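You operate a simulated robot arm through the tools that you are given. There is no shell and no other tool.

You run a simulated robot arm. Do the job below in one go: nothing can be reset, and whatever is moved stays where it is left.

Task
Jog a bottle up to the gate and stand it in the grey cup.
Fine: the bottle nearest the yellow gate by the table; shut that gate, hold the white button on the small box, open the gate once the bottle is there. Set down upright: amber flat bottle. Where these are worked on the way, their far stop is far enough and under half their travel is too little: yellow gate by the table.

The check looks at the end state, three seconds after you hand in, the way a careful person would. Anything else that was tipped, shoved, dropped, spilled or broken makes it a failure.

Robot
A 6-joint arm with a two-finger parallel gripper, fixed in place. Base frame: the origin is on the floor under the middle of its stand, x ahead of it, y to its left, z up. Units: mm, degrees, N and s.
With the tool pointing down near the work surface it reaches from about 220 to 620 mm from the base axis. Its first joint turns from -66.0 to 66.0 degrees. Payload 2.7 kg.
The tool frame sits at the grasp point between the pads (the TCP): z along the fingers, y along the line on which they close. The tips reach 23 mm beyond it. The gripper opens to 94 mm. The fingers are 38 mm wide and 10 mm thick; the gripper's body (54 by 96 mm) begins 39 mm behind the TCP.
Orientation is that of the tool frame in the base frame, as a unit quaternion [x, y, z, w]. With the fingers straight down and closing along the base's y, the tool's x points along the base's -x, its y along +y and its z along -z.

Tools
- The arm moves only by the tool servo_tool. Its argument "series" is a list of rows, each an object of numbers (a shift or turn left out is 0, a gripper value left out holds the last): "wx", "wy", "wz": the turn, a rotation vector about the base's x, y, z in degrees; "tx", "ty", "tz": the shift along the base's x, y, z in mm; "grip": the opening, from 0 (shut) to 1 (fully open). In form: [{"wx": .., "wy": .., "wz": .., "tx": .., "ty": .., "tz": .., "grip": ..}, ...]. A call has 1 to 20 rows; each row shifts and turns the commanded pose from where the row before left it. Each row takes 0.2 s and may step no farther than 50 mm and 8.6 degrees from the row before; otherwise, or with a gripper value out of range, the whole call is refused. Where a pose cannot be reached the arm comes as near as it can. A force on the tool above 60 N (or 10 N above the force at the start of the call, whichever is more), or a blocked arm, ends the call early, and 0.2 s more pass. The fingers move at their own pace (about 45 mm/s each) and stop on an object; they squeeze with about 44 N. The grip force told is the motor's: it shows also when the fingers shut on nothing. Time passes only in rows, and 0.2 s behind the last, so rows that do not move let the fingers close. It gives the time, the measured TCP pose, the force on the tool (base axes), the opening and the grip force at its end, in the units of the frame above (readings bear some noise), with the torque about the TCP (base axes, N m) and any sound that the robot's microphone picked up.
- Cameras (640 x 400 px; columns grow to the right, rows downward): "scene" is fixed at [103.8, -442.2, 1409.4]; the picture's right is [0.69, -0.72, 0.00], its down [-0.36, -0.35, -0.86] and it looks along [0.62, 0.60, -0.50] (base axes); focal length 275 px, centre (320, 200). "wrist" rides on the gripper at [86, 16, -75] in the tool frame; the picture's right is [-0.18, 0.98, 0.00], its down [-0.58, -0.11, -0.81] and it looks along [-0.79, -0.15, 0.59] (tool axes); focal length 243 px, centre (320, 200).
- snapshot(camera): a new picture of that camera. The clock stands still meanwhile.
- probe_pixels(camera, pixels): for up to 12 pixels [column, row] of the newest picture of that camera ("zoom" is the newest enlarged one), the place [x, y, z] in the base frame of the surface seen there, good to about 2 mm, but the place of the scene camera against the robot may be out by one fixed shift of up to 25 mm in any direction. The clock stands still meanwhile.
- inspect(camera, box): a new picture of the part [left, top, right, bottom] of that camera's present view, enlarged. The clock stands still meanwhile.
- close_job(): hands the job in; it is judged then, once.

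Open the gripper and draw the arm clear of the work before you hand the job in, unless the task says otherwise.

The tools are called after "Call:" as a command line: name --argument value ..., lists and objects as JSON in quotes. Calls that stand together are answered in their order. servo_tool: Moves the arm, as the interface text tells. Its arguments: {"type":"object","properties":{"series":{"type":"array","items":{"type":"object","properties":{"wx":{"type":"number"},"wy":{"type":"number"},"wz":{"type":"number"},"tx":{"type":"number"},"ty":{"type":"number"},"tz":{"type":"number"},"grip":{"type":"number"}}}}},"required":["series"]} The other tools are called the same way: snapshot (camera) takes a picture; probe_pixels (camera, pixels) gives the place of the surface under pixels of a picture; inspect (camera, box) takes an enlarged picture of a part of a camera's view; close_job () hands the job in.

At the start:

```text
time: 0.0
tool_pos: [357.8, -13.1, 1283.2]
tool_rot: [0.0, 1.0, 0.0, 0.001]
force: [-0.1, 0.6, 0.2]
wrist_torque: [0.01, 0.02, 0.01]
finger_gap: 94.2
gripper_force: 0.0
```

scene: 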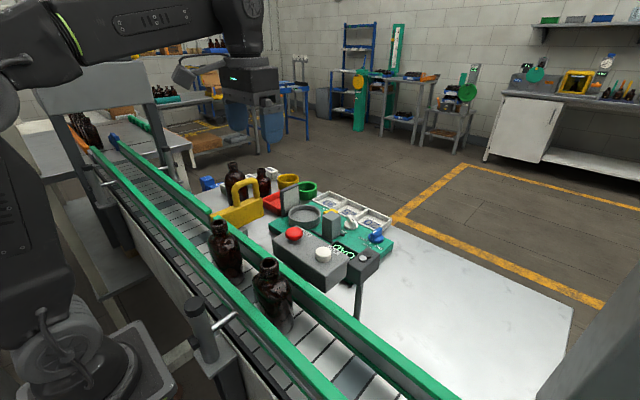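
wrist: 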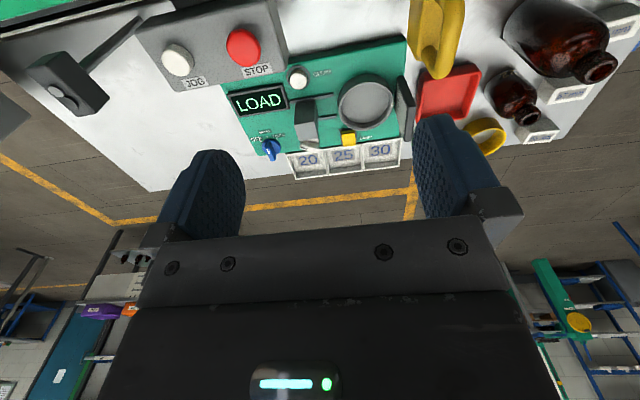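

I start by looking closer at the work area: the conveyor, bottles, the yellow gate part around (240,205) and the small box with the white and red buttons around (310,250).

Call:
inspect --camera "scene" --box '[180, 150, 400, 290]'

Call:
inspect --camera "scene" --box '[60, 100, 280, 240]'

Call:
inspect --camera "wrist" --box '[0, 0, 640, 200]'

```text
2.86 times, centred on (290, 220) of scene
```

zoom: 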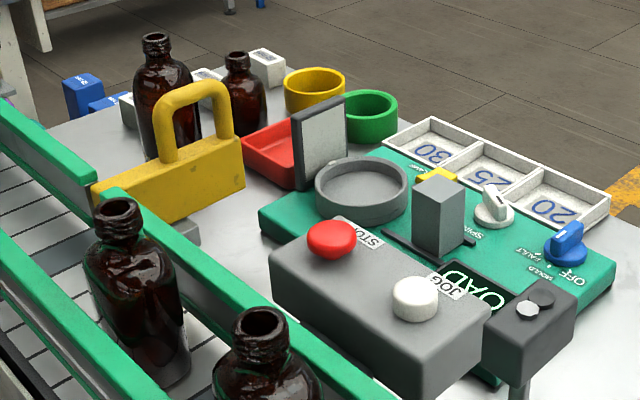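

```text
2.86 times, centred on (170, 170) of scene
```

zoom: 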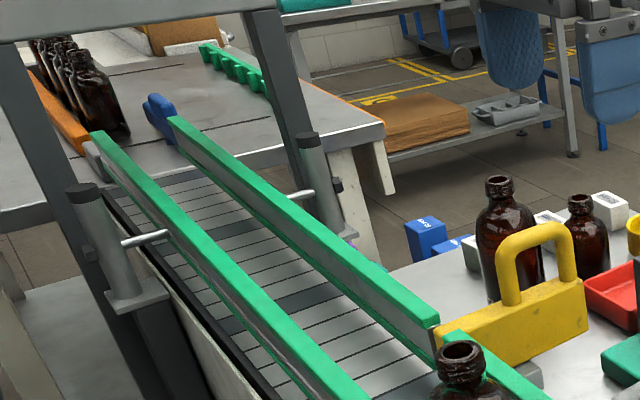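

```text
1.00 times, centred on (320, 100) of wrist (not enlarged: the box is as wide or as high as the picture)
```

zoom: 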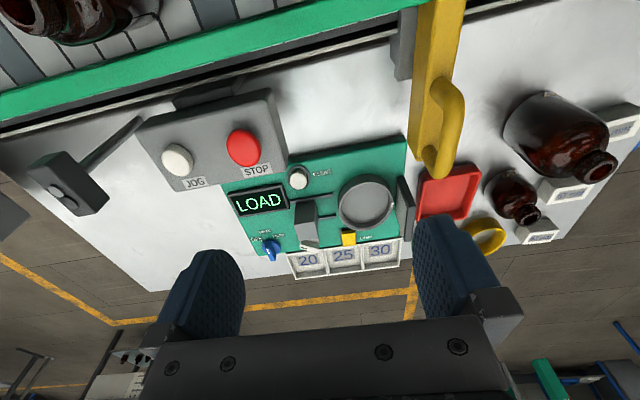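

I probe the main parts in the scene view: gate, rails, bottles, buttons, grey ring.

Call:
snapshot --camera "scene"

Call:
probe_pixels --camera "scene" --pixels '[[323, 254], [294, 234], [236, 186], [246, 182], [216, 216], [218, 226], [268, 264], [305, 213], [305, 207], [288, 227], [211, 213], [262, 203]]'

Call:
probe_pixels --camera "wrist" --pixels '[[177, 60], [243, 46], [444, 20], [450, 100], [438, 160], [365, 103], [365, 85], [405, 30], [390, 110], [300, 78], [420, 10], [430, 70]]'

```text
taken
```

scene: 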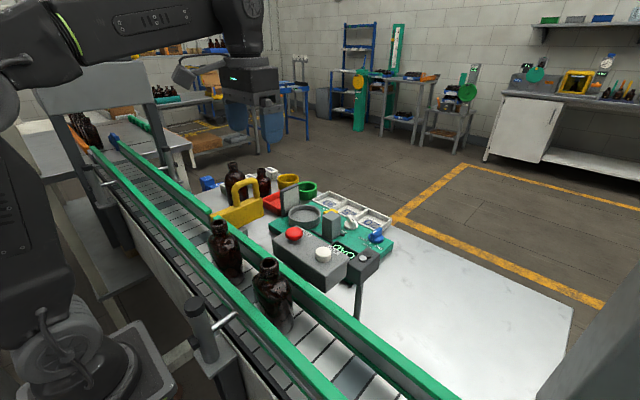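

```text
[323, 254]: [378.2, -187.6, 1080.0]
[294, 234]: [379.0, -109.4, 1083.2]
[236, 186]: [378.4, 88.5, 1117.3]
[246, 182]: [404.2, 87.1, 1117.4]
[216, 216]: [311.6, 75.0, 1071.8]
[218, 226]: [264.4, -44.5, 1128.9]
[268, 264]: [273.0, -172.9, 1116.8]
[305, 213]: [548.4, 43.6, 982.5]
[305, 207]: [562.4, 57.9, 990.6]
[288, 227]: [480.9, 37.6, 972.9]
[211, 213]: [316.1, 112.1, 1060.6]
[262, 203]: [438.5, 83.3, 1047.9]
```

```text
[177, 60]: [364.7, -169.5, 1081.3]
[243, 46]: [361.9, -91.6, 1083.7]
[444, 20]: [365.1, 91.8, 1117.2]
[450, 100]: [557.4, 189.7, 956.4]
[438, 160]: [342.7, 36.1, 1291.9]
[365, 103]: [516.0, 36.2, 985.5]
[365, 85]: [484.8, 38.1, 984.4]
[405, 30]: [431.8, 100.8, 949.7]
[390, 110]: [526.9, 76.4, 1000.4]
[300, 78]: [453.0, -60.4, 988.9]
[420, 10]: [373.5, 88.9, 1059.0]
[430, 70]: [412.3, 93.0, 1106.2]
```

The scene camera reads about (+15,-18,0) off against the wrist camera (JOG and STOP buttons compared). I zoom in on the bottles, gate and box in the scene for shapes.

Call:
inspect --camera "scene" --box '[190, 200, 310, 340]'

Call:
inspect --camera "scene" --box '[280, 180, 400, 290]'

Call:
inspect --camera "scene" --box '[190, 150, 290, 250]'

```text
2.86 times, centred on (250, 270) of scene
```

zoom: 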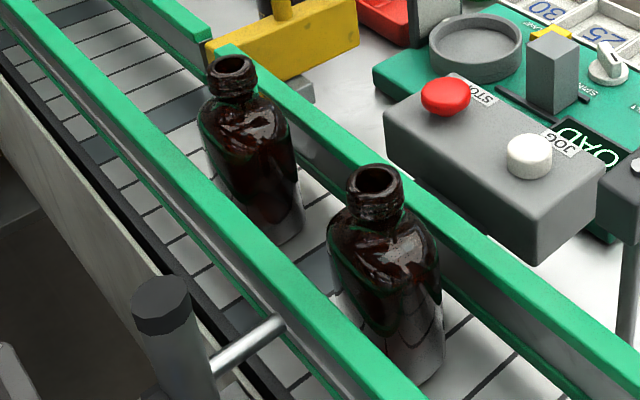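

```text
3.64 times, centred on (340, 235) of scene
```

zoom: 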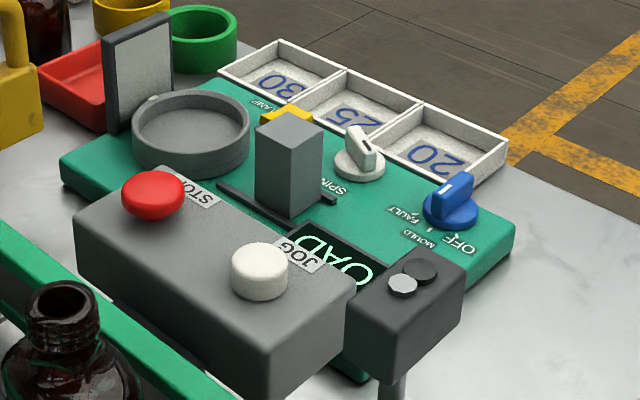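

```text
4.00 times, centred on (240, 200) of scene
```

zoom: 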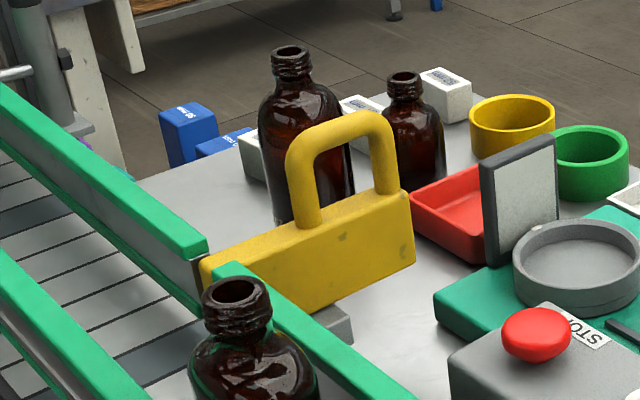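

I probe details on the newest zoom (gate) and afterwards on bottles, for the geometry.

Call:
probe_pixels --camera "zoom" --pixels '[[300, 215], [390, 190], [295, 150], [395, 150], [345, 118], [215, 262], [405, 195], [240, 275], [200, 235], [330, 320], [300, 280], [40, 340]]'

Call:
inspect --camera "scene" --box '[190, 200, 310, 340]'

Call:
probe_pixels --camera "zoom" --pixels '[[232, 50], [232, 98], [210, 65], [255, 70], [205, 115], [285, 120], [270, 240], [300, 215], [375, 165], [375, 215], [335, 225], [430, 240]]'

Call:
probe_pixels --camera "zoom" --pixels '[[420, 380], [440, 345], [150, 200], [150, 150], [320, 240], [310, 270], [300, 100], [480, 250], [80, 110], [215, 180], [530, 155], [445, 95]]'

```text
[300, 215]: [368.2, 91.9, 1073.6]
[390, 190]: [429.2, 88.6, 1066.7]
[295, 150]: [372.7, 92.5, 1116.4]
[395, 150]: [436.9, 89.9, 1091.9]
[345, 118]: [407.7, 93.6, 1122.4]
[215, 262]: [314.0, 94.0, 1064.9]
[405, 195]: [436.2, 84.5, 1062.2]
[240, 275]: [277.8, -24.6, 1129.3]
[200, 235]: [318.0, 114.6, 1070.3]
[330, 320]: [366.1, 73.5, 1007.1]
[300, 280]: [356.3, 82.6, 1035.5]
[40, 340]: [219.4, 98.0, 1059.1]
```

```text
2.86 times, centred on (250, 270) of scene
```

zoom: 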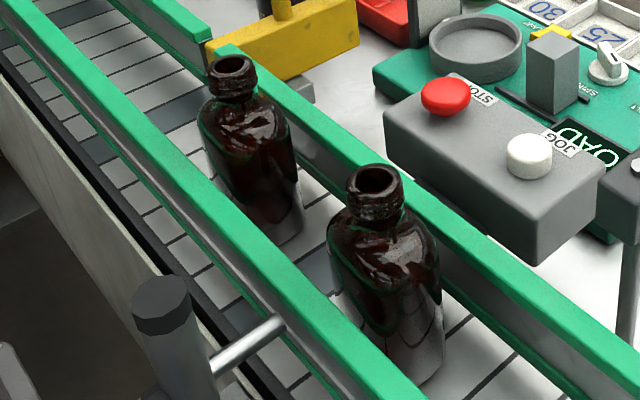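

```text
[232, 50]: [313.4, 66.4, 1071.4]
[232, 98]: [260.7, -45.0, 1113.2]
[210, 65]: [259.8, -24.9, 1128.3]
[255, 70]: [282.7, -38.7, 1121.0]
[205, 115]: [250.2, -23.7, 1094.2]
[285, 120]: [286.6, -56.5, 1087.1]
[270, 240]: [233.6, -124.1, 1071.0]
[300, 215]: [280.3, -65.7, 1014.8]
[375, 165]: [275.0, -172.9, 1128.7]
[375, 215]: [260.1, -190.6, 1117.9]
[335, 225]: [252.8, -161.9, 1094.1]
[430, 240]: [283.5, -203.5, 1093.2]
```

```text
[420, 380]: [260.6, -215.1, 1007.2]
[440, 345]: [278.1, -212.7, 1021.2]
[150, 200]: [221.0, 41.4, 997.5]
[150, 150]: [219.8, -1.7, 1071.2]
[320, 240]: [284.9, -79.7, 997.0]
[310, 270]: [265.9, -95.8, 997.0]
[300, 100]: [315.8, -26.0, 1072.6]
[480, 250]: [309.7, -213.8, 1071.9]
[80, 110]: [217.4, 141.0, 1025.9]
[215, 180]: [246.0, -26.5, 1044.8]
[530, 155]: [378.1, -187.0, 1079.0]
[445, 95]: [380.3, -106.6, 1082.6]
```

To fix the offset between cameras, I zoom the wrist view and probe the same features (button centres, gate handle corners, cup rim).

Call:
inspect --camera "wrist" --box '[120, 0, 480, 200]'

Call:
probe_pixels --camera "zoom" --pixels '[[100, 108], [218, 82], [532, 60], [540, 120], [570, 40], [570, 150], [590, 180], [520, 110], [430, 190], [440, 140], [375, 180], [480, 175]]'

```text
1.78 times, centred on (300, 100) of wrist
```

zoom: 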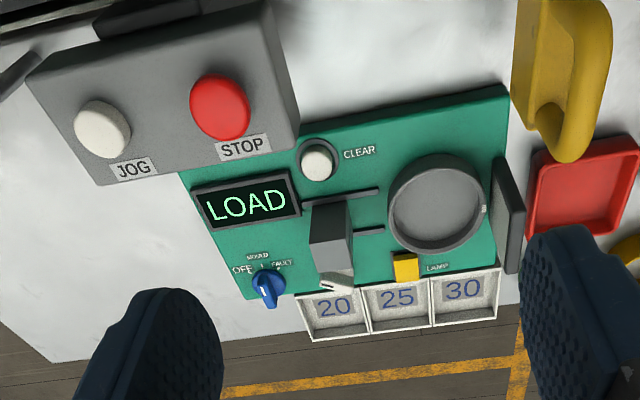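

```text
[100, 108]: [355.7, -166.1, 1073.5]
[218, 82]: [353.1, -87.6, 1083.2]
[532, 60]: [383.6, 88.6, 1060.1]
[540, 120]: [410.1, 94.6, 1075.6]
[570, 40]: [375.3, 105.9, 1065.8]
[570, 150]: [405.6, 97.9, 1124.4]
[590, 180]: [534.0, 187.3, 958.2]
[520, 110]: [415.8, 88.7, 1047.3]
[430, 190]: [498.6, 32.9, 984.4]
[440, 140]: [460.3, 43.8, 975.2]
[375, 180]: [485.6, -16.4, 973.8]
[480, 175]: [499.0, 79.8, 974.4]
```

The wrist image top looks steeply down, so I draw the tool back in x and up a little to see the conveyor and bottles from the wrist camera.

Call:
servo_tool --series '[{"tx": -30, "tz": 20}, {"tx": -30, "tz": 20}, {"tx": -30, "tz": 10}, {"tx": -20}, {}]'

Call:
snapshot --camera "wrist"

```text
time: 1.2
tool_pos: [247.7, -13.4, 1334.5]
tool_rot: [0.0, 1.0, 0.0, 0.0]
force: [0.3, -0.6, 0.2]
wrist_torque: [-0.02, -0.04, 0.03]
finger_gap: 94.2
gripper_force: 0.1
```

```text
taken
```

wrist: 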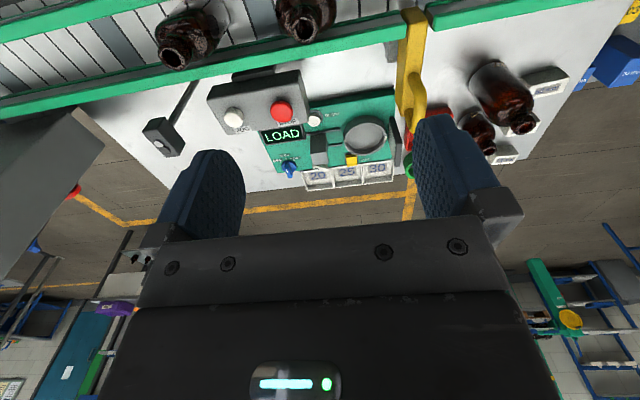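

The wrist now sees both bottles at (188,38) and (305,15), the gate at (412,40) and the cup at (365,135). I zoom in and probe.

Call:
inspect --camera "wrist" --box '[120, 0, 480, 200]'

Call:
probe_pixels --camera "zoom" --pixels '[[203, 207], [285, 197], [95, 95], [320, 48], [515, 60], [535, 60], [505, 120], [535, 130], [438, 240], [450, 210], [400, 250], [470, 235]]'

Call:
probe_pixels --camera "zoom" --pixels '[[524, 20], [500, 80], [528, 160], [515, 180], [80, 150], [240, 110], [560, 15], [60, 20], [150, 30], [120, 40], [170, 60], [345, 30]]'

```text
1.78 times, centred on (300, 100) of wrist
```

zoom: 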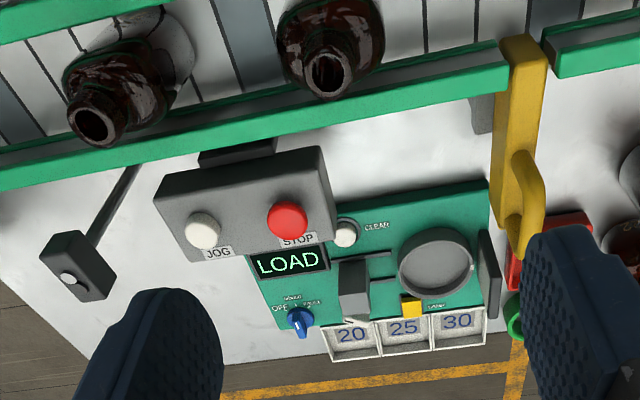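

```text
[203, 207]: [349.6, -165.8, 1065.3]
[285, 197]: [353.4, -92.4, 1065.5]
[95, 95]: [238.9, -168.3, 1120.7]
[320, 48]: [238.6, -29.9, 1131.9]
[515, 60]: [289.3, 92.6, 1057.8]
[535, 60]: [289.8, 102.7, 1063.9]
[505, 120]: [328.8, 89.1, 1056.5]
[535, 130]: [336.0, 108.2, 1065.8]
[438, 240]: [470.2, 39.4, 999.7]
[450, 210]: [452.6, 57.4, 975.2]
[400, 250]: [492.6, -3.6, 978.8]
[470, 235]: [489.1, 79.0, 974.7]
```

```text
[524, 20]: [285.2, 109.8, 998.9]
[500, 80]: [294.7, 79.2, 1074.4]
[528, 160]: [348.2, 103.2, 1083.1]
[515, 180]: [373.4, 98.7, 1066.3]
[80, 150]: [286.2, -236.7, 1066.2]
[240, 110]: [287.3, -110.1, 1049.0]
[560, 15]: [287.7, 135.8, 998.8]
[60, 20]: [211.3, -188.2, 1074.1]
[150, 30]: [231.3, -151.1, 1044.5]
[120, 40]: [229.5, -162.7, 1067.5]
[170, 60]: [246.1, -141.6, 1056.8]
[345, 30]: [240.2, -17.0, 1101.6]
```

I probe more precisely on that same zoom: neck rims, buttons' tops, cup rim, gate handle.

Call:
inspect --camera "wrist" --box '[240, 0, 440, 120]'

Call:
probe_pixels --camera "zoom" --pixels '[[140, 110], [150, 25], [90, 25], [210, 15], [500, 50], [525, 180], [545, 170], [510, 250], [125, 330], [480, 150], [560, 100], [440, 90]]'

```text
3.20 times, centred on (340, 60) of wrist
```

zoom: 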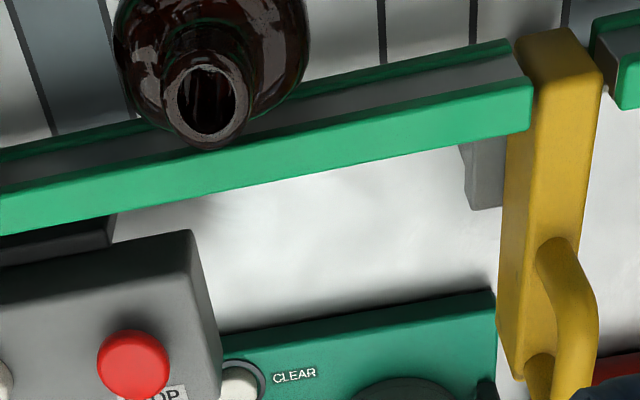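

```text
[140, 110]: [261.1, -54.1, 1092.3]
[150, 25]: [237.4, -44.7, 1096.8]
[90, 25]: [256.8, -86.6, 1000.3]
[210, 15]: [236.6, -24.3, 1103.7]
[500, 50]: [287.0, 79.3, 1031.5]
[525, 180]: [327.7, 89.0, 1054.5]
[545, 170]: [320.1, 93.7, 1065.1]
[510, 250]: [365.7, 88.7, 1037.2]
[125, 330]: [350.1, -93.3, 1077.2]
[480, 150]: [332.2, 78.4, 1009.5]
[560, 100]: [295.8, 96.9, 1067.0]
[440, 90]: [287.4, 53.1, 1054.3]
```

Now the neck rim of the near bottle and the button tops, precisely.

Call:
probe_pixels --camera "zoom" --pixels '[[171, 105], [242, 105], [207, 138], [205, 68], [133, 355], [110, 360], [160, 360], [565, 45], [530, 60], [600, 70], [560, 250], [580, 320]]'

Call:
inspect --camera "wrist" --box '[100, 0, 300, 120]'

Call:
probe_pixels --camera "zoom" --pixels '[[425, 380], [405, 375], [450, 375], [425, 355], [580, 350], [240, 180], [290, 170], [180, 90], [300, 90], [205, 175], [235, 140], [300, 30]]'

```text
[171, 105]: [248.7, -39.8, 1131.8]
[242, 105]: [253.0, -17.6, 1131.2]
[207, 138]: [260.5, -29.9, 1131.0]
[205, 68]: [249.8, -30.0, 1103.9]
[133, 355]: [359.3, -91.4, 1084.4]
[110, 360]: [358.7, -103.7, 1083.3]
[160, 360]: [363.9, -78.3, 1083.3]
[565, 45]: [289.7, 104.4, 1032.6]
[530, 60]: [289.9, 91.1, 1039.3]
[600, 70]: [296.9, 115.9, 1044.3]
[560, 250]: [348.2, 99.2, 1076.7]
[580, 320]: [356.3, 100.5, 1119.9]
```

```text
3.20 times, centred on (200, 60) of wrist
```

zoom: 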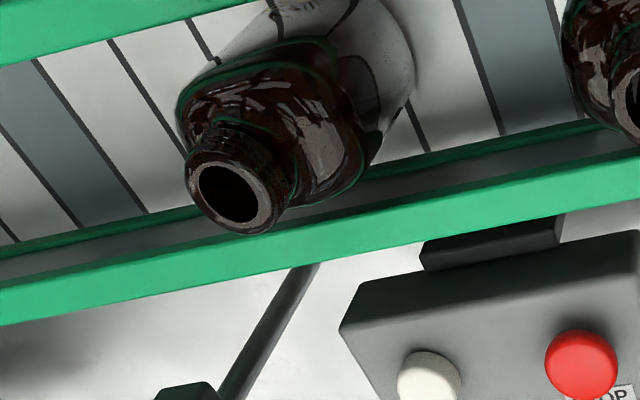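

```text
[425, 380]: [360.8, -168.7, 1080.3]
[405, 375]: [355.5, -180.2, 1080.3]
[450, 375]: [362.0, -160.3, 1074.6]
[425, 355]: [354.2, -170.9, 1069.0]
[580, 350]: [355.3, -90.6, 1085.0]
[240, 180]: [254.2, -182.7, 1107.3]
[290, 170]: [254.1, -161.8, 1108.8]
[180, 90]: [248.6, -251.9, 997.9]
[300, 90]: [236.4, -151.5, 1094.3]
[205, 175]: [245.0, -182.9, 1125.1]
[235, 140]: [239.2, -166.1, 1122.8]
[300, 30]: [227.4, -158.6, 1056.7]
```

Bottle 1 neck axis is about (249.5,-29), top z 1131; gate plate y≈89–115, top z 1066, handle loop x≈350–418 at y≈100, z to 1124. I check the obstacles on the +y side (bottles at (500,95)) before I go to the handle.

Call:
snapshot --camera "wrist"

Call:
probe_pixels --camera "wrist" --pixels '[[523, 122], [490, 80], [475, 90], [490, 145], [470, 120], [400, 155], [395, 148], [515, 100], [480, 105], [408, 150], [418, 90], [412, 105]]'

Call:
inspect --camera "scene" --box '[190, 150, 330, 250]'

Call:
probe_pixels --camera "zoom" --pixels '[[185, 40], [330, 50], [200, 150], [205, 170], [470, 80], [480, 160], [520, 140], [500, 210], [560, 180], [390, 60], [310, 130], [230, 100]]'

```text
taken
```

wrist: 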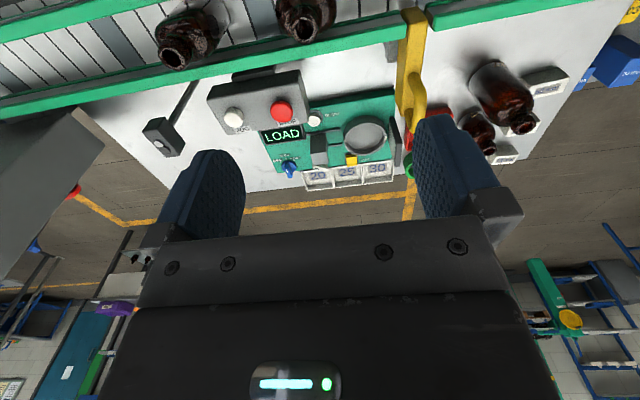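

```text
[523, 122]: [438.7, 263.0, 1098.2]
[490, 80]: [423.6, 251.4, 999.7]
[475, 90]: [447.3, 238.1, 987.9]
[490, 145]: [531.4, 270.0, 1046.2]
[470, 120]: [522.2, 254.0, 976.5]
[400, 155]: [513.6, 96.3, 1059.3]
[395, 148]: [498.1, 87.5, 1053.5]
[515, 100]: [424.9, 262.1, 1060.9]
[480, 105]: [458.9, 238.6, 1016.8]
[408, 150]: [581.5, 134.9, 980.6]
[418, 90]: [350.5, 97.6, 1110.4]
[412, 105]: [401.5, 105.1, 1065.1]
```

```text
4.00 times, centred on (260, 200) of scene
```

zoom: 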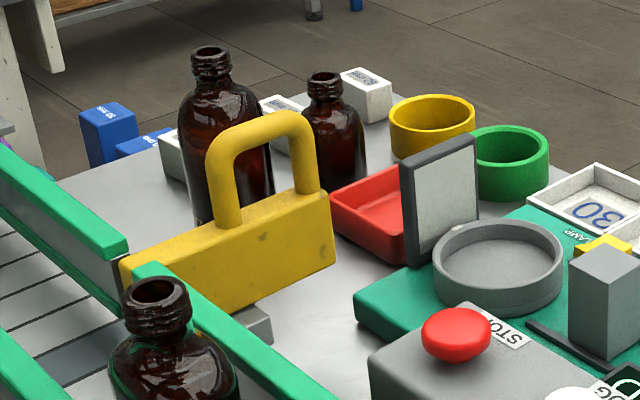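

```text
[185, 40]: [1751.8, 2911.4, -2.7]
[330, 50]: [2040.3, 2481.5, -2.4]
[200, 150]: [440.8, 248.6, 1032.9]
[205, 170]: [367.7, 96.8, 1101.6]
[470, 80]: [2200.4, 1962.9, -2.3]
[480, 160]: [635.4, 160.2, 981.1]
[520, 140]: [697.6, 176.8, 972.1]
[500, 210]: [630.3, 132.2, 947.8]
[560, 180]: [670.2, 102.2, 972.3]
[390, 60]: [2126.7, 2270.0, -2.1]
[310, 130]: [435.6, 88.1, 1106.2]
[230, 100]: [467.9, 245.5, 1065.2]
```

Bottles on the +y side are at y≈250, clear of the gate. I move above the gate handle (384,100,1200) with the fingers partly open.

Call:
servo_tool --series '[{"tx": 30, "ty": 25, "grip": 0.6}, {"tx": 30, "ty": 25, "tz": -25}, {"tx": 30, "ty": 25, "tz": -35}, {"tx": 30, "ty": 25, "tz": -35}, {"tx": 16, "ty": 13, "tz": -40}, {}]'

Call:
snapshot --camera "wrist"

```text
refused: row 3 steps farther than a row can; nothing moved
```

```text
taken
```

wrist: 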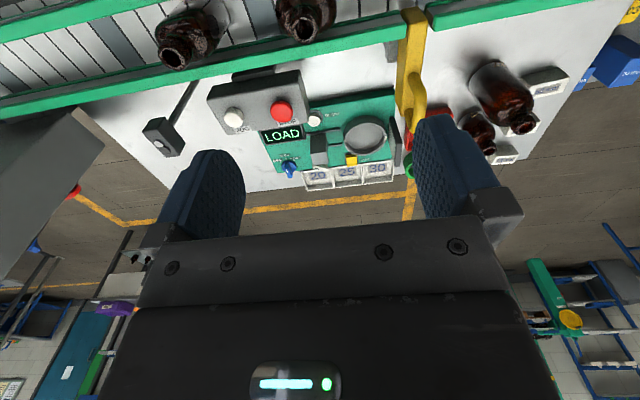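

The step limit is on the combined distance; I take smaller rows to the same place.

Call:
servo_tool --series '[{"tx": 25, "ty": 20, "tz": -20, "grip": 0.6}, {"tx": 25, "ty": 20, "tz": -25}, {"tx": 25, "ty": 20, "tz": -25}, {"tx": 25, "ty": 20, "tz": -25}, {"tx": 20, "ty": 20, "tz": -20}, {"tx": 16, "ty": 13, "tz": -20}, {}]'

Call:
snapshot --camera "wrist"

```text
time: 2.8
tool_pos: [383.6, 101.0, 1198.9]
tool_rot: [0.0, 1.0, 0.001, 0.001]
force: [-1.3, 0.6, 0.3]
wrist_torque: [-0.02, -0.01, -0.04]
finger_gap: 56.4
gripper_force: 0.0
```

```text
taken
```

wrist: 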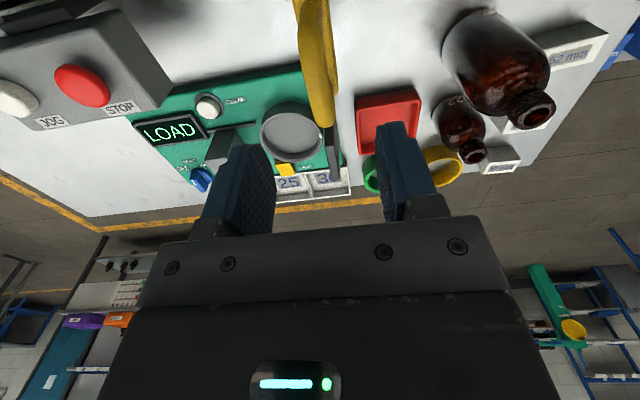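

The handle loop lies centred between the fingers at (318,60). I probe its edges for exact y and height, plus cup and panel positions.

Call:
inspect --camera "wrist" --box '[220, 0, 420, 125]'

Call:
probe_pixels --camera "zoom" --pixels '[[310, 60], [280, 60], [345, 60], [320, 250], [300, 200], [350, 200], [325, 380], [310, 150], [285, 150], [340, 150], [325, 300], [250, 20]]'

Call:
probe_pixels --camera "wrist" --pixels '[[262, 130], [290, 104], [290, 158], [320, 130], [290, 135], [333, 140], [338, 170], [328, 160], [285, 112], [235, 130], [205, 155], [282, 170]]'

```text
3.20 times, centred on (320, 62) of wrist
```

zoom: 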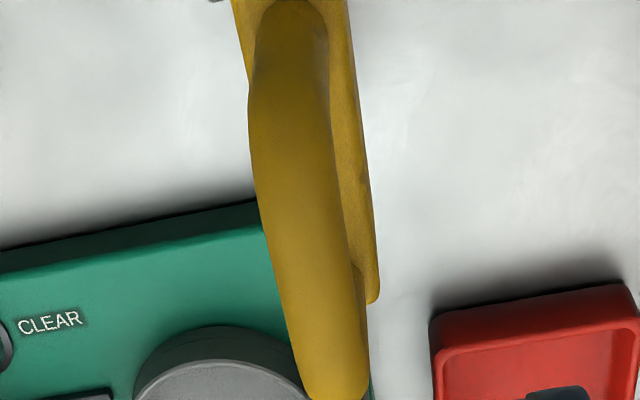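

```text
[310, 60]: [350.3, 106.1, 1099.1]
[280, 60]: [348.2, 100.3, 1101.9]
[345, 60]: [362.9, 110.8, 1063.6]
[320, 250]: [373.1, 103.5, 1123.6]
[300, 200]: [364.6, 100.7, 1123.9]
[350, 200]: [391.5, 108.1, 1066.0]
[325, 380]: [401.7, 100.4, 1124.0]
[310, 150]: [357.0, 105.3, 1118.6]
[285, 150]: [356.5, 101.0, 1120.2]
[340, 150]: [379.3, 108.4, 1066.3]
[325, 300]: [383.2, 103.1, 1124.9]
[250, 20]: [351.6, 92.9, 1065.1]
```

```text
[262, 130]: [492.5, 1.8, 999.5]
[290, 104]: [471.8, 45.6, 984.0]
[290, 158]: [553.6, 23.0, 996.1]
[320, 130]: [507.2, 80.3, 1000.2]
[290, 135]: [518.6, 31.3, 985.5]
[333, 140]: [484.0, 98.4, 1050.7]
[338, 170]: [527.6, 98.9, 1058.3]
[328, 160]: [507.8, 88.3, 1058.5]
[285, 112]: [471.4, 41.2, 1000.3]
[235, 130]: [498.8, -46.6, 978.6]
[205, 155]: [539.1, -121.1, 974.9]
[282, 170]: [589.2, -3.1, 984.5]
```

Handle bar centre is y≈102, top z 1124, so I descend straight to z≈1113 and close on the bar.

Call:
servo_tool --series '[{"ty": 1, "tz": -40}, {"tz": -30}, {"tz": -16}, {}, {"grip": 0.0}, {}, {}, {}]'

Call:
snapshot --camera "wrist"

```text
time: 4.6
tool_pos: [385.3, 100.4, 1113.2]
tool_rot: [0.001, 1.0, -0.001, 0.001]
force: [-0.2, -12.0, -2.4]
wrist_torque: [0.02, -0.12, 0.15]
finger_gap: 15.6
gripper_force: 44.7
```

```text
taken
```

wrist: 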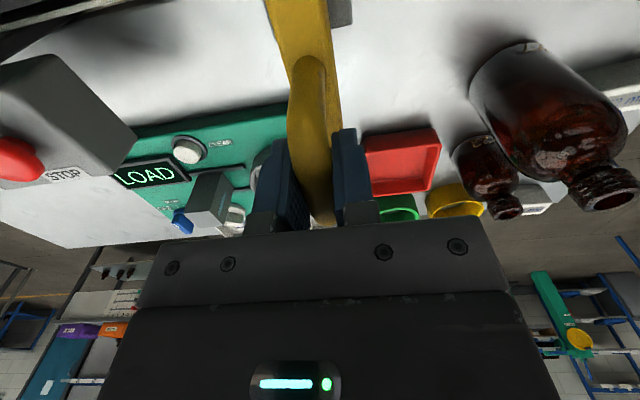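

The handle is held (gap 15.6) with a sideways force of -12 N, so I ease y by -1.5 and slide the gate in -x in steps.

Call:
servo_tool --series '[{"ty": -1.5}, {"tx": -8}, {"tx": -12}, {"tx": -12}, {}]'

Call:
snapshot --camera "scene"

```text
time: 5.8
tool_pos: [353.2, 99.7, 1112.3]
tool_rot: [0.0, 1.0, 0.0, 0.001]
force: [0.3, -11.7, 5.1]
wrist_torque: [0.02, 0.61, 0.1]
finger_gap: 15.8
gripper_force: 44.7
```

```text
taken
```

scene: 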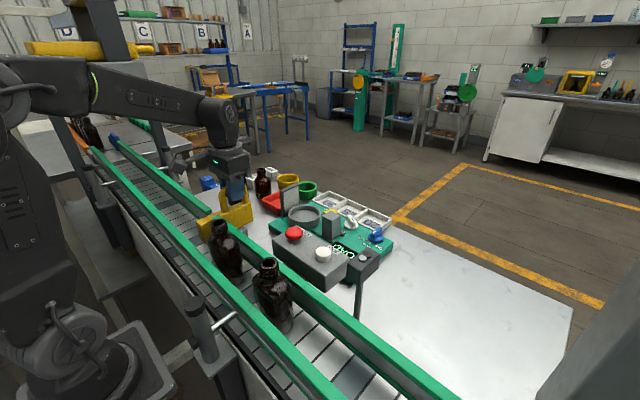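

The gate follows freely (moved ~32 mm). I continue in -x with another small y ease.

Call:
servo_tool --series '[{"ty": -1, "tx": -10}, {"tx": -10}, {"tx": -10}, {"tx": -8}, {}]'

Call:
inspect --camera "scene" --box '[160, 140, 320, 260]'

```text
time: 7.0
tool_pos: [317.1, 99.8, 1113.8]
tool_rot: [0.0, 1.0, 0.003, 0.006]
force: [41.2, 2.6, -1.2]
wrist_torque: [-0.01, 0.06, -0.11]
finger_gap: 16.2
gripper_force: 45.1
```

```text
3.33 times, centred on (240, 200) of scene
```

zoom: 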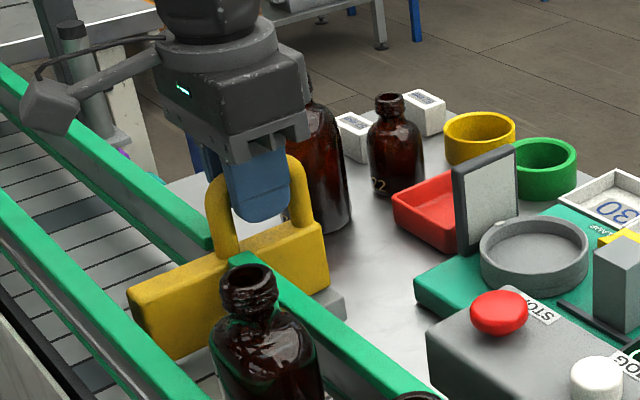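

The x force jumped to +41 N at x=317 (68 mm travel) and the gate spans the belt to the far rail: the far stop is reached. I ease the command back, open and rise.

Call:
servo_tool --series '[{"tx": 2.5}, {"grip": 0.5}, {}, {}, {"tz": 40}, {"tz": 45}, {}]'

Call:
snapshot --camera "wrist"

```text
time: 8.6
tool_pos: [318.5, 98.4, 1197.4]
tool_rot: [-0.001, 1.0, 0.0, 0.0]
force: [0.5, -0.5, -0.8]
wrist_torque: [-0.02, 0.0, 0.02]
finger_gap: 47.1
gripper_force: 0.1
```

```text
taken
```

wrist: 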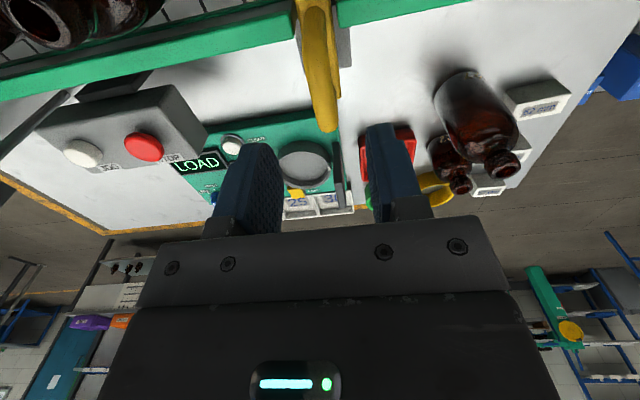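

Gate is released at its far stop. I close the fingers and travel at z≈1197 to above the JOG button (362,-169).

Call:
servo_tool --series '[{"tx": 5, "ty": -35, "grip": 0.0}, {"tx": 6, "ty": -40}, {"tx": 6, "ty": -40}, {"tx": 6, "ty": -40}, {"tx": 7, "ty": -40}, {"tx": 7, "ty": -40}, {"tx": 6.5, "ty": -32.4}, {}]'

Call:
snapshot --camera "wrist"

Call:
snapshot --camera "scene"

```text
time: 10.4
tool_pos: [358.0, -169.3, 1197.4]
tool_rot: [0.0, 1.0, 0.0, 0.001]
force: [0.3, -0.3, -0.4]
wrist_torque: [0.01, -0.02, -0.01]
finger_gap: 0.2
gripper_force: 42.3
```

```text
taken
```

wrist: 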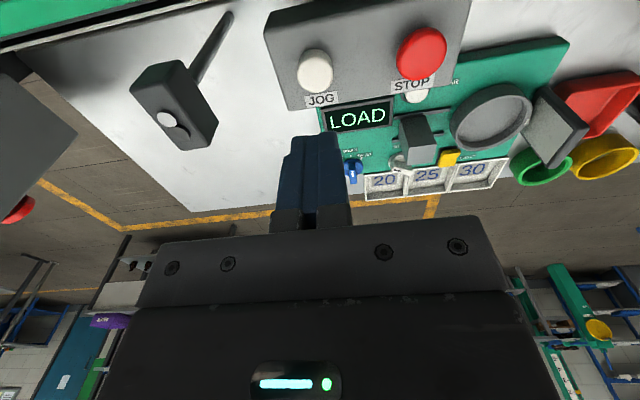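

```text
taken
```

scene: 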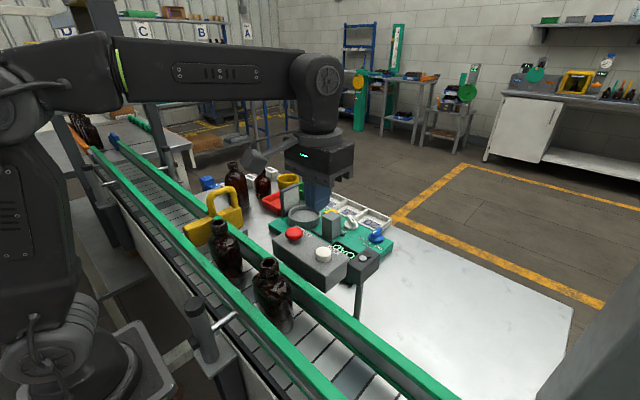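

The scene view keeps bottle and gate visible. I check the JOG button position at wrist (315,70) and the gate state.

Call:
inspect --camera "wrist" --box '[260, 20, 420, 120]'

Call:
probe_pixels --camera "zoom" --pixels '[[225, 230], [165, 230], [275, 230], [225, 265], [225, 200], [225, 180], [225, 280], [190, 310], [640, 130], [180, 210], [265, 205], [225, 245]]'

Call:
inspect --camera "scene" --box '[160, 160, 300, 300]'

```text
4.00 times, centred on (340, 70) of wrist
```

zoom: 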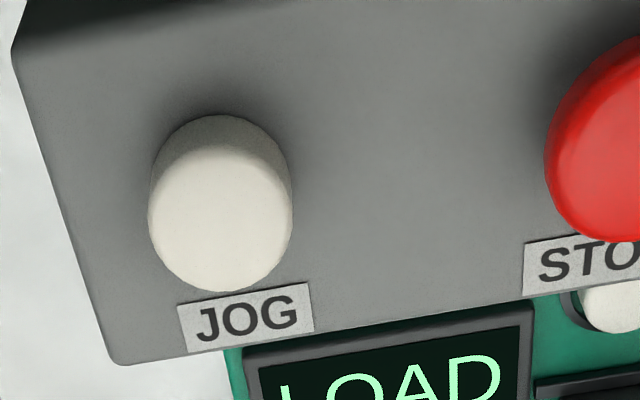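

```text
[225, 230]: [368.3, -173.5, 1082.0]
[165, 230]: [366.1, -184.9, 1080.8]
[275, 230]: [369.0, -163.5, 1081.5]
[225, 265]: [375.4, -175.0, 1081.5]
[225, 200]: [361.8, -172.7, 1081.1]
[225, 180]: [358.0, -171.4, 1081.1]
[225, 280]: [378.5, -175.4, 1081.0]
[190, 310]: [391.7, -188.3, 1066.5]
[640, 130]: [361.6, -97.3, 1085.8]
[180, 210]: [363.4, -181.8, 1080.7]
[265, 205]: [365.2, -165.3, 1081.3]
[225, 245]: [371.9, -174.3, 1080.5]
```

```text
2.86 times, centred on (230, 230) of scene
```

zoom: 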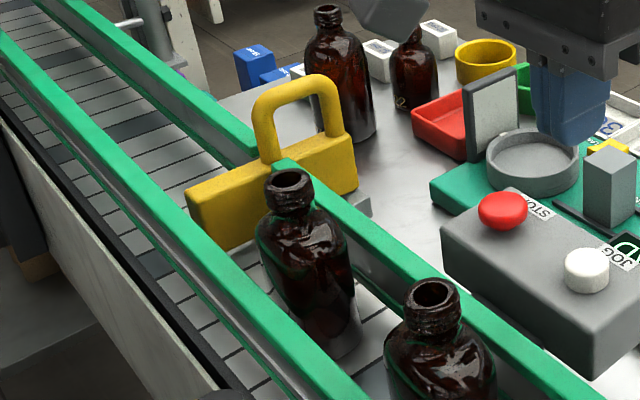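

JOG button centre is about (367,-173.5), top z 1081. I move over it and come down to about 6 mm above contact.

Call:
servo_tool --series '[{"tx": 9, "ty": -4.3}, {"tz": -40}, {"tz": -35}, {"tz": -12}, {}]'

Call:
inspect --camera "scene" --box '[200, 180, 380, 320]'

```text
time: 11.6
tool_pos: [370.7, -171.8, 1110.0]
tool_rot: [0.001, 1.0, 0.0, 0.002]
force: [0.0, 0.1, -0.1]
wrist_torque: [-0.04, -0.01, -0.03]
finger_gap: 0.1
gripper_force: 42.3
```

```text
2.86 times, centred on (290, 250) of scene
```

zoom: 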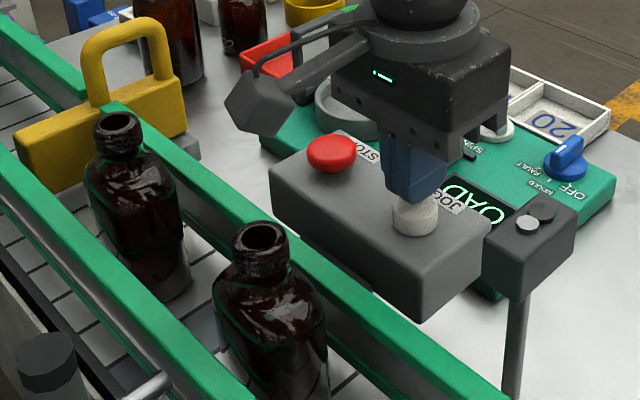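

The fingers stand right above the white button. I press gently in small steps and watch for force and sound.

Call:
servo_tool --series '[{"tz": -4}, {"tz": -2}, {"tz": -2}]'

Call:
inspect --camera "scene" --box '[200, 180, 380, 320]'

```text
time: 12.4
tool_pos: [370.1, -172.3, 1102.0]
tool_rot: [0.0, 1.0, 0.001, 0.0]
force: [0.5, 0.2, 1.0]
wrist_torque: [0.02, -0.04, 0.01]
finger_gap: 0.2
gripper_force: 42.4
```

```text
2.86 times, centred on (290, 250) of scene
```

zoom: 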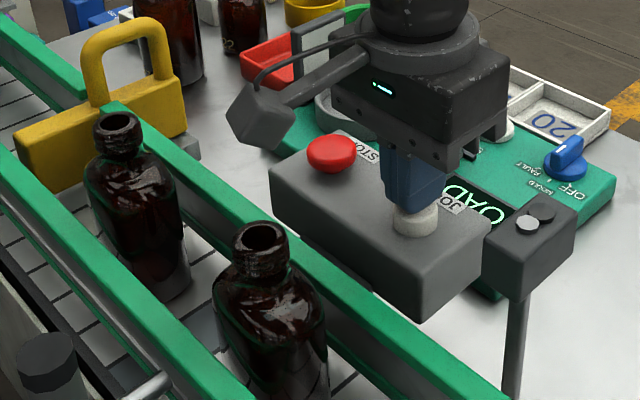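

Force is only 1 N, so contact is just beginning; I press 2 mm more per row.

Call:
servo_tool --series '[{"tz": -1.5}, {"tz": -1.5}]'

Call:
inspect --camera "scene" --box '[200, 180, 380, 320]'

```text
time: 13.0
tool_pos: [369.2, -172.3, 1099.3]
tool_rot: [0.0, 1.0, -0.001, 0.0]
force: [0.2, -2.1, 2.6]
wrist_torque: [-0.05, 0.01, 0.0]
finger_gap: 0.0
gripper_force: 42.2
heard: click
```

```text
2.86 times, centred on (290, 250) of scene
```

zoom: 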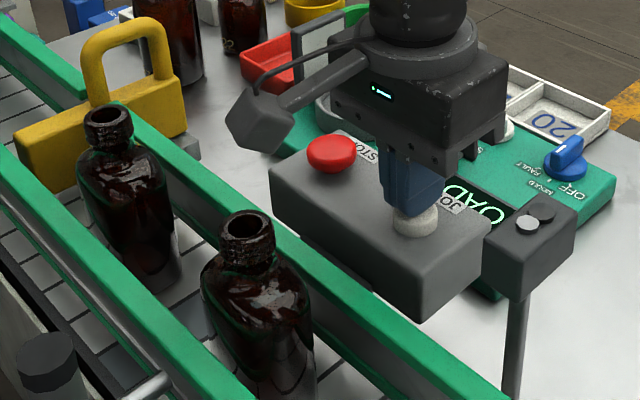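

A click was heard and both bottles shifted toward the gate (neck (117,130)→(107,122) in the zoom): the belt runs in +y. I hold for a short moment and measure the progress.

Call:
probe_pixels --camera "zoom" --pixels '[[95, 115], [128, 118], [108, 128], [108, 135], [228, 218], [266, 222], [246, 240]]'

Call:
servo_tool --series '[{}]'

Call:
inspect --camera "scene" --box '[200, 180, 380, 320]'

Call:
probe_pixels --camera "zoom" --pixels '[[80, 105], [115, 110], [95, 118], [95, 125], [215, 208], [253, 212], [233, 230]]'

```text
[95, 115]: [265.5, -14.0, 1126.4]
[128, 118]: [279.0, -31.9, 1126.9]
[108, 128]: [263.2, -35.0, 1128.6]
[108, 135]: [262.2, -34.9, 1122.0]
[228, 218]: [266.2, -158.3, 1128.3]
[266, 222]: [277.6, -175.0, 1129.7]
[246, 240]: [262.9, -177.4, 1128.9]
```

```text
time: 13.4
tool_pos: [367.9, -172.1, 1099.5]
tool_rot: [0.0, 1.0, 0.001, 0.0]
force: [-0.3, -1.2, 2.6]
wrist_torque: [-0.05, 0.0, 0.0]
finger_gap: 0.0
gripper_force: 42.4
```

```text
2.86 times, centred on (290, 250) of scene
```

zoom: 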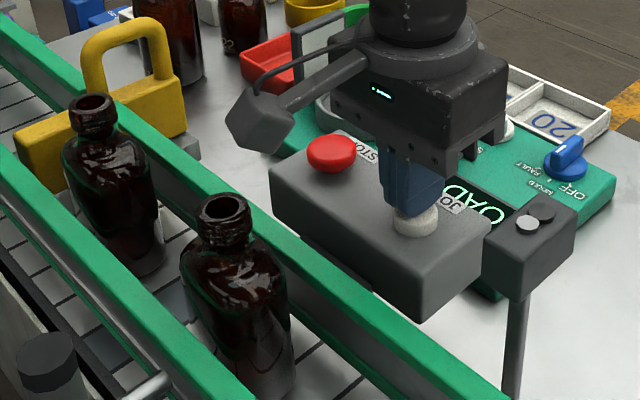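

```text
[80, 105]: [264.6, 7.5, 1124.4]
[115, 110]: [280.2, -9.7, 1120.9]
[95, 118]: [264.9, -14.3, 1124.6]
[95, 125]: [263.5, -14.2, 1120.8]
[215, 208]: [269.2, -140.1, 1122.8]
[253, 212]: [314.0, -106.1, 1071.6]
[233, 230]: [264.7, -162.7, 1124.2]
```

Belt speed is about 50 mm/s; the bottle's axis is now at y≈+4 in base terms. I hold 0.6 s more and re-check before the last bit.

Call:
servo_tool --series '[{}, {}]'

Call:
inspect --camera "scene" --box '[180, 170, 320, 290]'

```text
time: 14.0
tool_pos: [369.8, -169.9, 1099.1]
tool_rot: [0.0, 1.0, 0.0, 0.001]
force: [-0.7, -1.1, 2.7]
wrist_torque: [0.01, 0.02, -0.02]
finger_gap: 0.0
gripper_force: 43.0
```

```text
3.33 times, centred on (250, 230) of scene
```

zoom: 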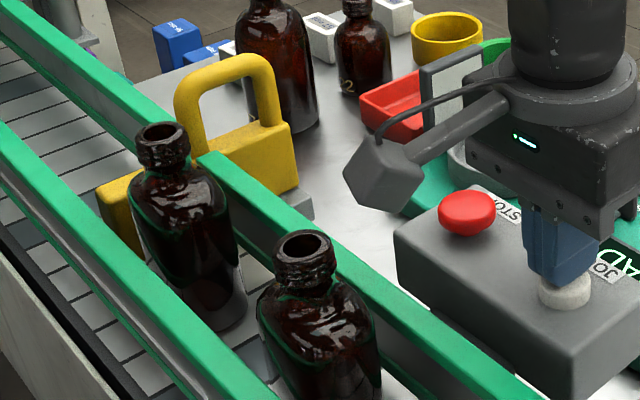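

Call:
probe_pixels --camera "zoom" --pixels '[[142, 138], [185, 142], [163, 155], [163, 125], [135, 190], [150, 225], [225, 190], [110, 220], [118, 185], [140, 205], [135, 250], [130, 200]]'

```text
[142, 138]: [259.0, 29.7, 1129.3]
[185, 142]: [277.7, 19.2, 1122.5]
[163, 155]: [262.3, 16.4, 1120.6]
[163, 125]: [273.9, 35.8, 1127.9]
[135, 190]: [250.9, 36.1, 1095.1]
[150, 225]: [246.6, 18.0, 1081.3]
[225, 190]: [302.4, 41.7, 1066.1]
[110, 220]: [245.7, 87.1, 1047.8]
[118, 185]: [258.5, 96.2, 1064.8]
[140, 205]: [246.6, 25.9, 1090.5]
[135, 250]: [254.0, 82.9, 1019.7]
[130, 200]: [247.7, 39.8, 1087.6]
```

The neck is now at scene y≈27 against the gate face at scene y≈83–87 (probe of zoom (135,250)); about 30 mm or less remain between the body and gate. I hold one more row and look.

Call:
servo_tool --series '[{}]'

Call:
inspect --camera "scene" --box '[180, 170, 280, 260]'

Call:
probe_pixels --camera "zoom" --pixels '[[135, 105], [195, 105], [165, 130], [160, 85], [110, 190], [100, 220], [120, 260], [130, 300], [115, 170], [240, 200], [200, 250], [150, 200]]'

```text
time: 14.4
tool_pos: [369.8, -173.5, 1100.2]
tool_rot: [0.001, 1.0, 0.0, 0.001]
force: [-0.7, -0.6, 3.4]
wrist_torque: [0.01, 0.04, -0.02]
finger_gap: 0.0
gripper_force: 42.4
```

```text
4.44 times, centred on (230, 215) of scene
```

zoom: 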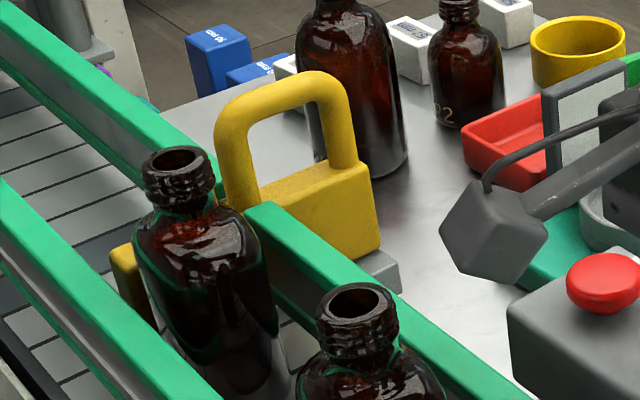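

```text
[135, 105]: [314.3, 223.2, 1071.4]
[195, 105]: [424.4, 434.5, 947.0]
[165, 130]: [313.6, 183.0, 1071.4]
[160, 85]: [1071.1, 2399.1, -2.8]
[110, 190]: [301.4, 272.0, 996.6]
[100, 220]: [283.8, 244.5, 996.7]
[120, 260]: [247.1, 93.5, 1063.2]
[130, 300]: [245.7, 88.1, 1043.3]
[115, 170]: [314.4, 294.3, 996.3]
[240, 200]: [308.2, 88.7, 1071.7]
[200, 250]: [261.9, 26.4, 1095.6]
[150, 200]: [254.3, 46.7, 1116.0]
```

I probe the neck at its new place in this zoom (around (178,163)) and the gate/bottle edges.

Call:
probe_pixels --camera "zoom" --pixels '[[147, 172], [212, 170], [180, 187], [178, 149], [140, 240], [138, 228], [260, 240], [155, 320], [150, 290], [145, 300], [270, 310], [320, 310]]'

```text
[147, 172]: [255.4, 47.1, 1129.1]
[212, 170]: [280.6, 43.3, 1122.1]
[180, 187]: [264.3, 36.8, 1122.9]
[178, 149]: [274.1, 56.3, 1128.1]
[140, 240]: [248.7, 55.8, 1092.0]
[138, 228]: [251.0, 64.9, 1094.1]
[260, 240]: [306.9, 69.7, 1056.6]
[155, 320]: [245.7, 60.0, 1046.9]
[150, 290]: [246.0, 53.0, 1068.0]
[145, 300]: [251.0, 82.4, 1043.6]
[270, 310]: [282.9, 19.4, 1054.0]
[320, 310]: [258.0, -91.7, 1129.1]
```

The neck is at scene y≈47, body front about 10–15 mm short of the gate face. One more 0.4 s hold will bring it against the gate (gate is taller than the bottle's centre of mass, so no tipping), combining with release upward at the end.

Call:
servo_tool --series '[{}, {"tz": 6}]'

Call:
inspect --camera "scene" --box '[180, 170, 280, 260]'

```text
time: 15.0
tool_pos: [371.2, -171.8, 1104.6]
tool_rot: [0.0, 1.0, 0.001, -0.001]
force: [0.3, -0.1, 0.2]
wrist_torque: [-0.04, -0.01, 0.01]
finger_gap: 0.0
gripper_force: 41.9
```

```text
4.44 times, centred on (230, 215) of scene
```

zoom: 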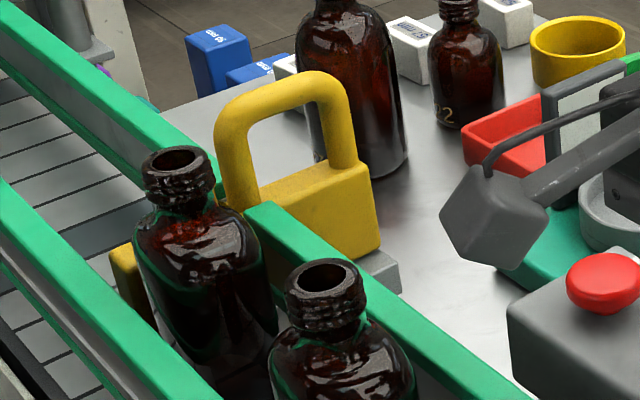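

Bottle 1 did not move any further while bottle 2 did, so bottle 1 is against the gate, and the button is released (force 0.2 N). I rise and go back above the handle (now centred x≈317, y≈99.5).

Call:
servo_tool --series '[{"tz": 45}, {"tz": 45}, {"tx": -7, "ty": 40}, {"tx": -7, "ty": 40}, {"tx": -8, "ty": 40}, {"tx": -8, "ty": 40}, {"tx": -8, "ty": 40}, {"tx": -7, "ty": 40, "grip": 0.45}, {"tx": -5, "ty": 33}, {}, {}]'

Call:
snapshot --camera "wrist"

Call:
snapshot --camera "scene"

```text
time: 17.4
tool_pos: [317.6, 100.9, 1193.4]
tool_rot: [0.0, 1.0, -0.001, 0.001]
force: [1.0, 0.3, 0.4]
wrist_torque: [-0.03, 0.02, -0.04]
finger_gap: 42.2
gripper_force: 0.0
```

```text
taken
```

wrist: 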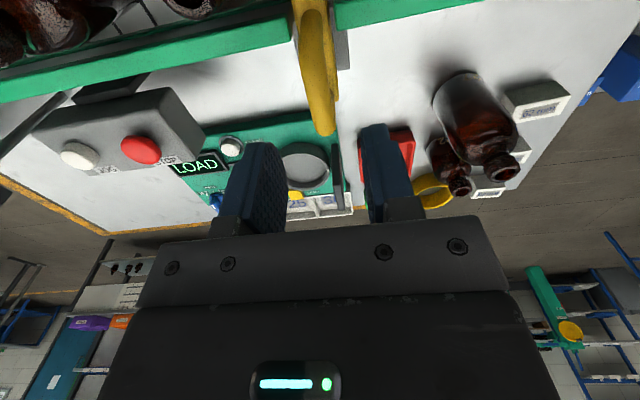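

```text
taken
```

scene: 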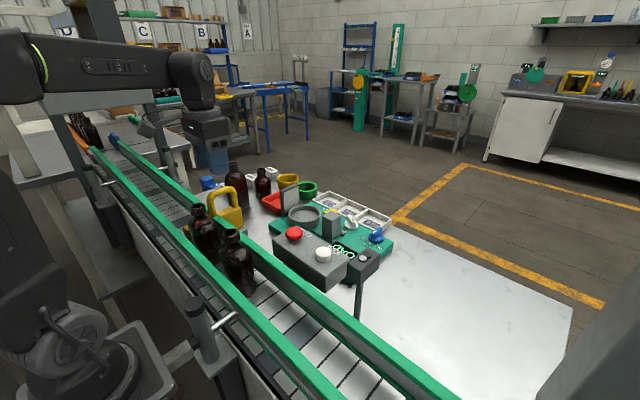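

The handle is centred between the fingers (col ~318) and the bottles stand still. I descend onto the handle and grip.

Call:
servo_tool --series '[{"tz": -40}, {"tz": -30}, {"tz": -12}, {}, {"grip": 0.0}, {}, {}, {}]'

Call:
inspect --camera "scene" --box '[160, 150, 300, 270]'

```text
time: 19.2
tool_pos: [318.1, 100.4, 1111.5]
tool_rot: [0.001, 1.0, 0.001, 0.0]
force: [-0.2, 2.8, -3.9]
wrist_torque: [0.0, -0.33, -0.02]
finger_gap: 15.7
gripper_force: 44.9
```

```text
3.33 times, centred on (230, 210) of scene
```

zoom: 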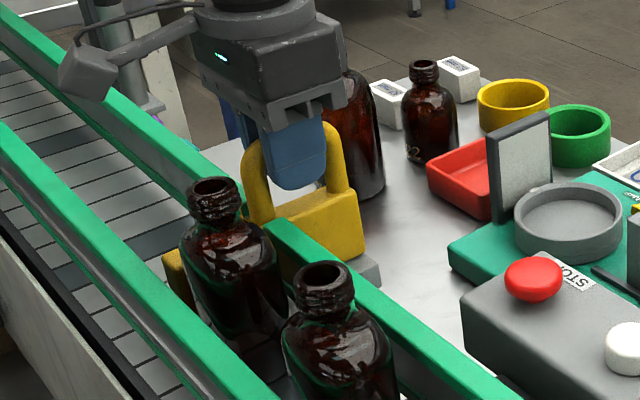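

The handle is held (gap 15.7). I pull the gate open in +x slowly, so as not to drag the bottle, in two goes.

Call:
servo_tool --series '[{"tx": 3}, {"tx": 4}, {"tx": 5}, {"tx": 6}, {"tx": 6}, {}]'

Call:
inspect --camera "scene" --box '[160, 150, 300, 270]'

```text
time: 20.6
tool_pos: [342.6, 100.5, 1112.1]
tool_rot: [-0.001, 1.0, 0.0, -0.002]
force: [0.4, -1.7, -26.8]
wrist_torque: [-0.01, -0.6, 0.06]
finger_gap: 15.9
gripper_force: 45.7
```

```text
3.33 times, centred on (230, 210) of scene
```

zoom: 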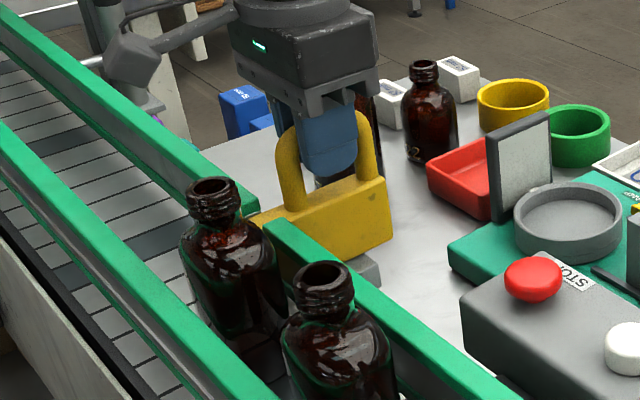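

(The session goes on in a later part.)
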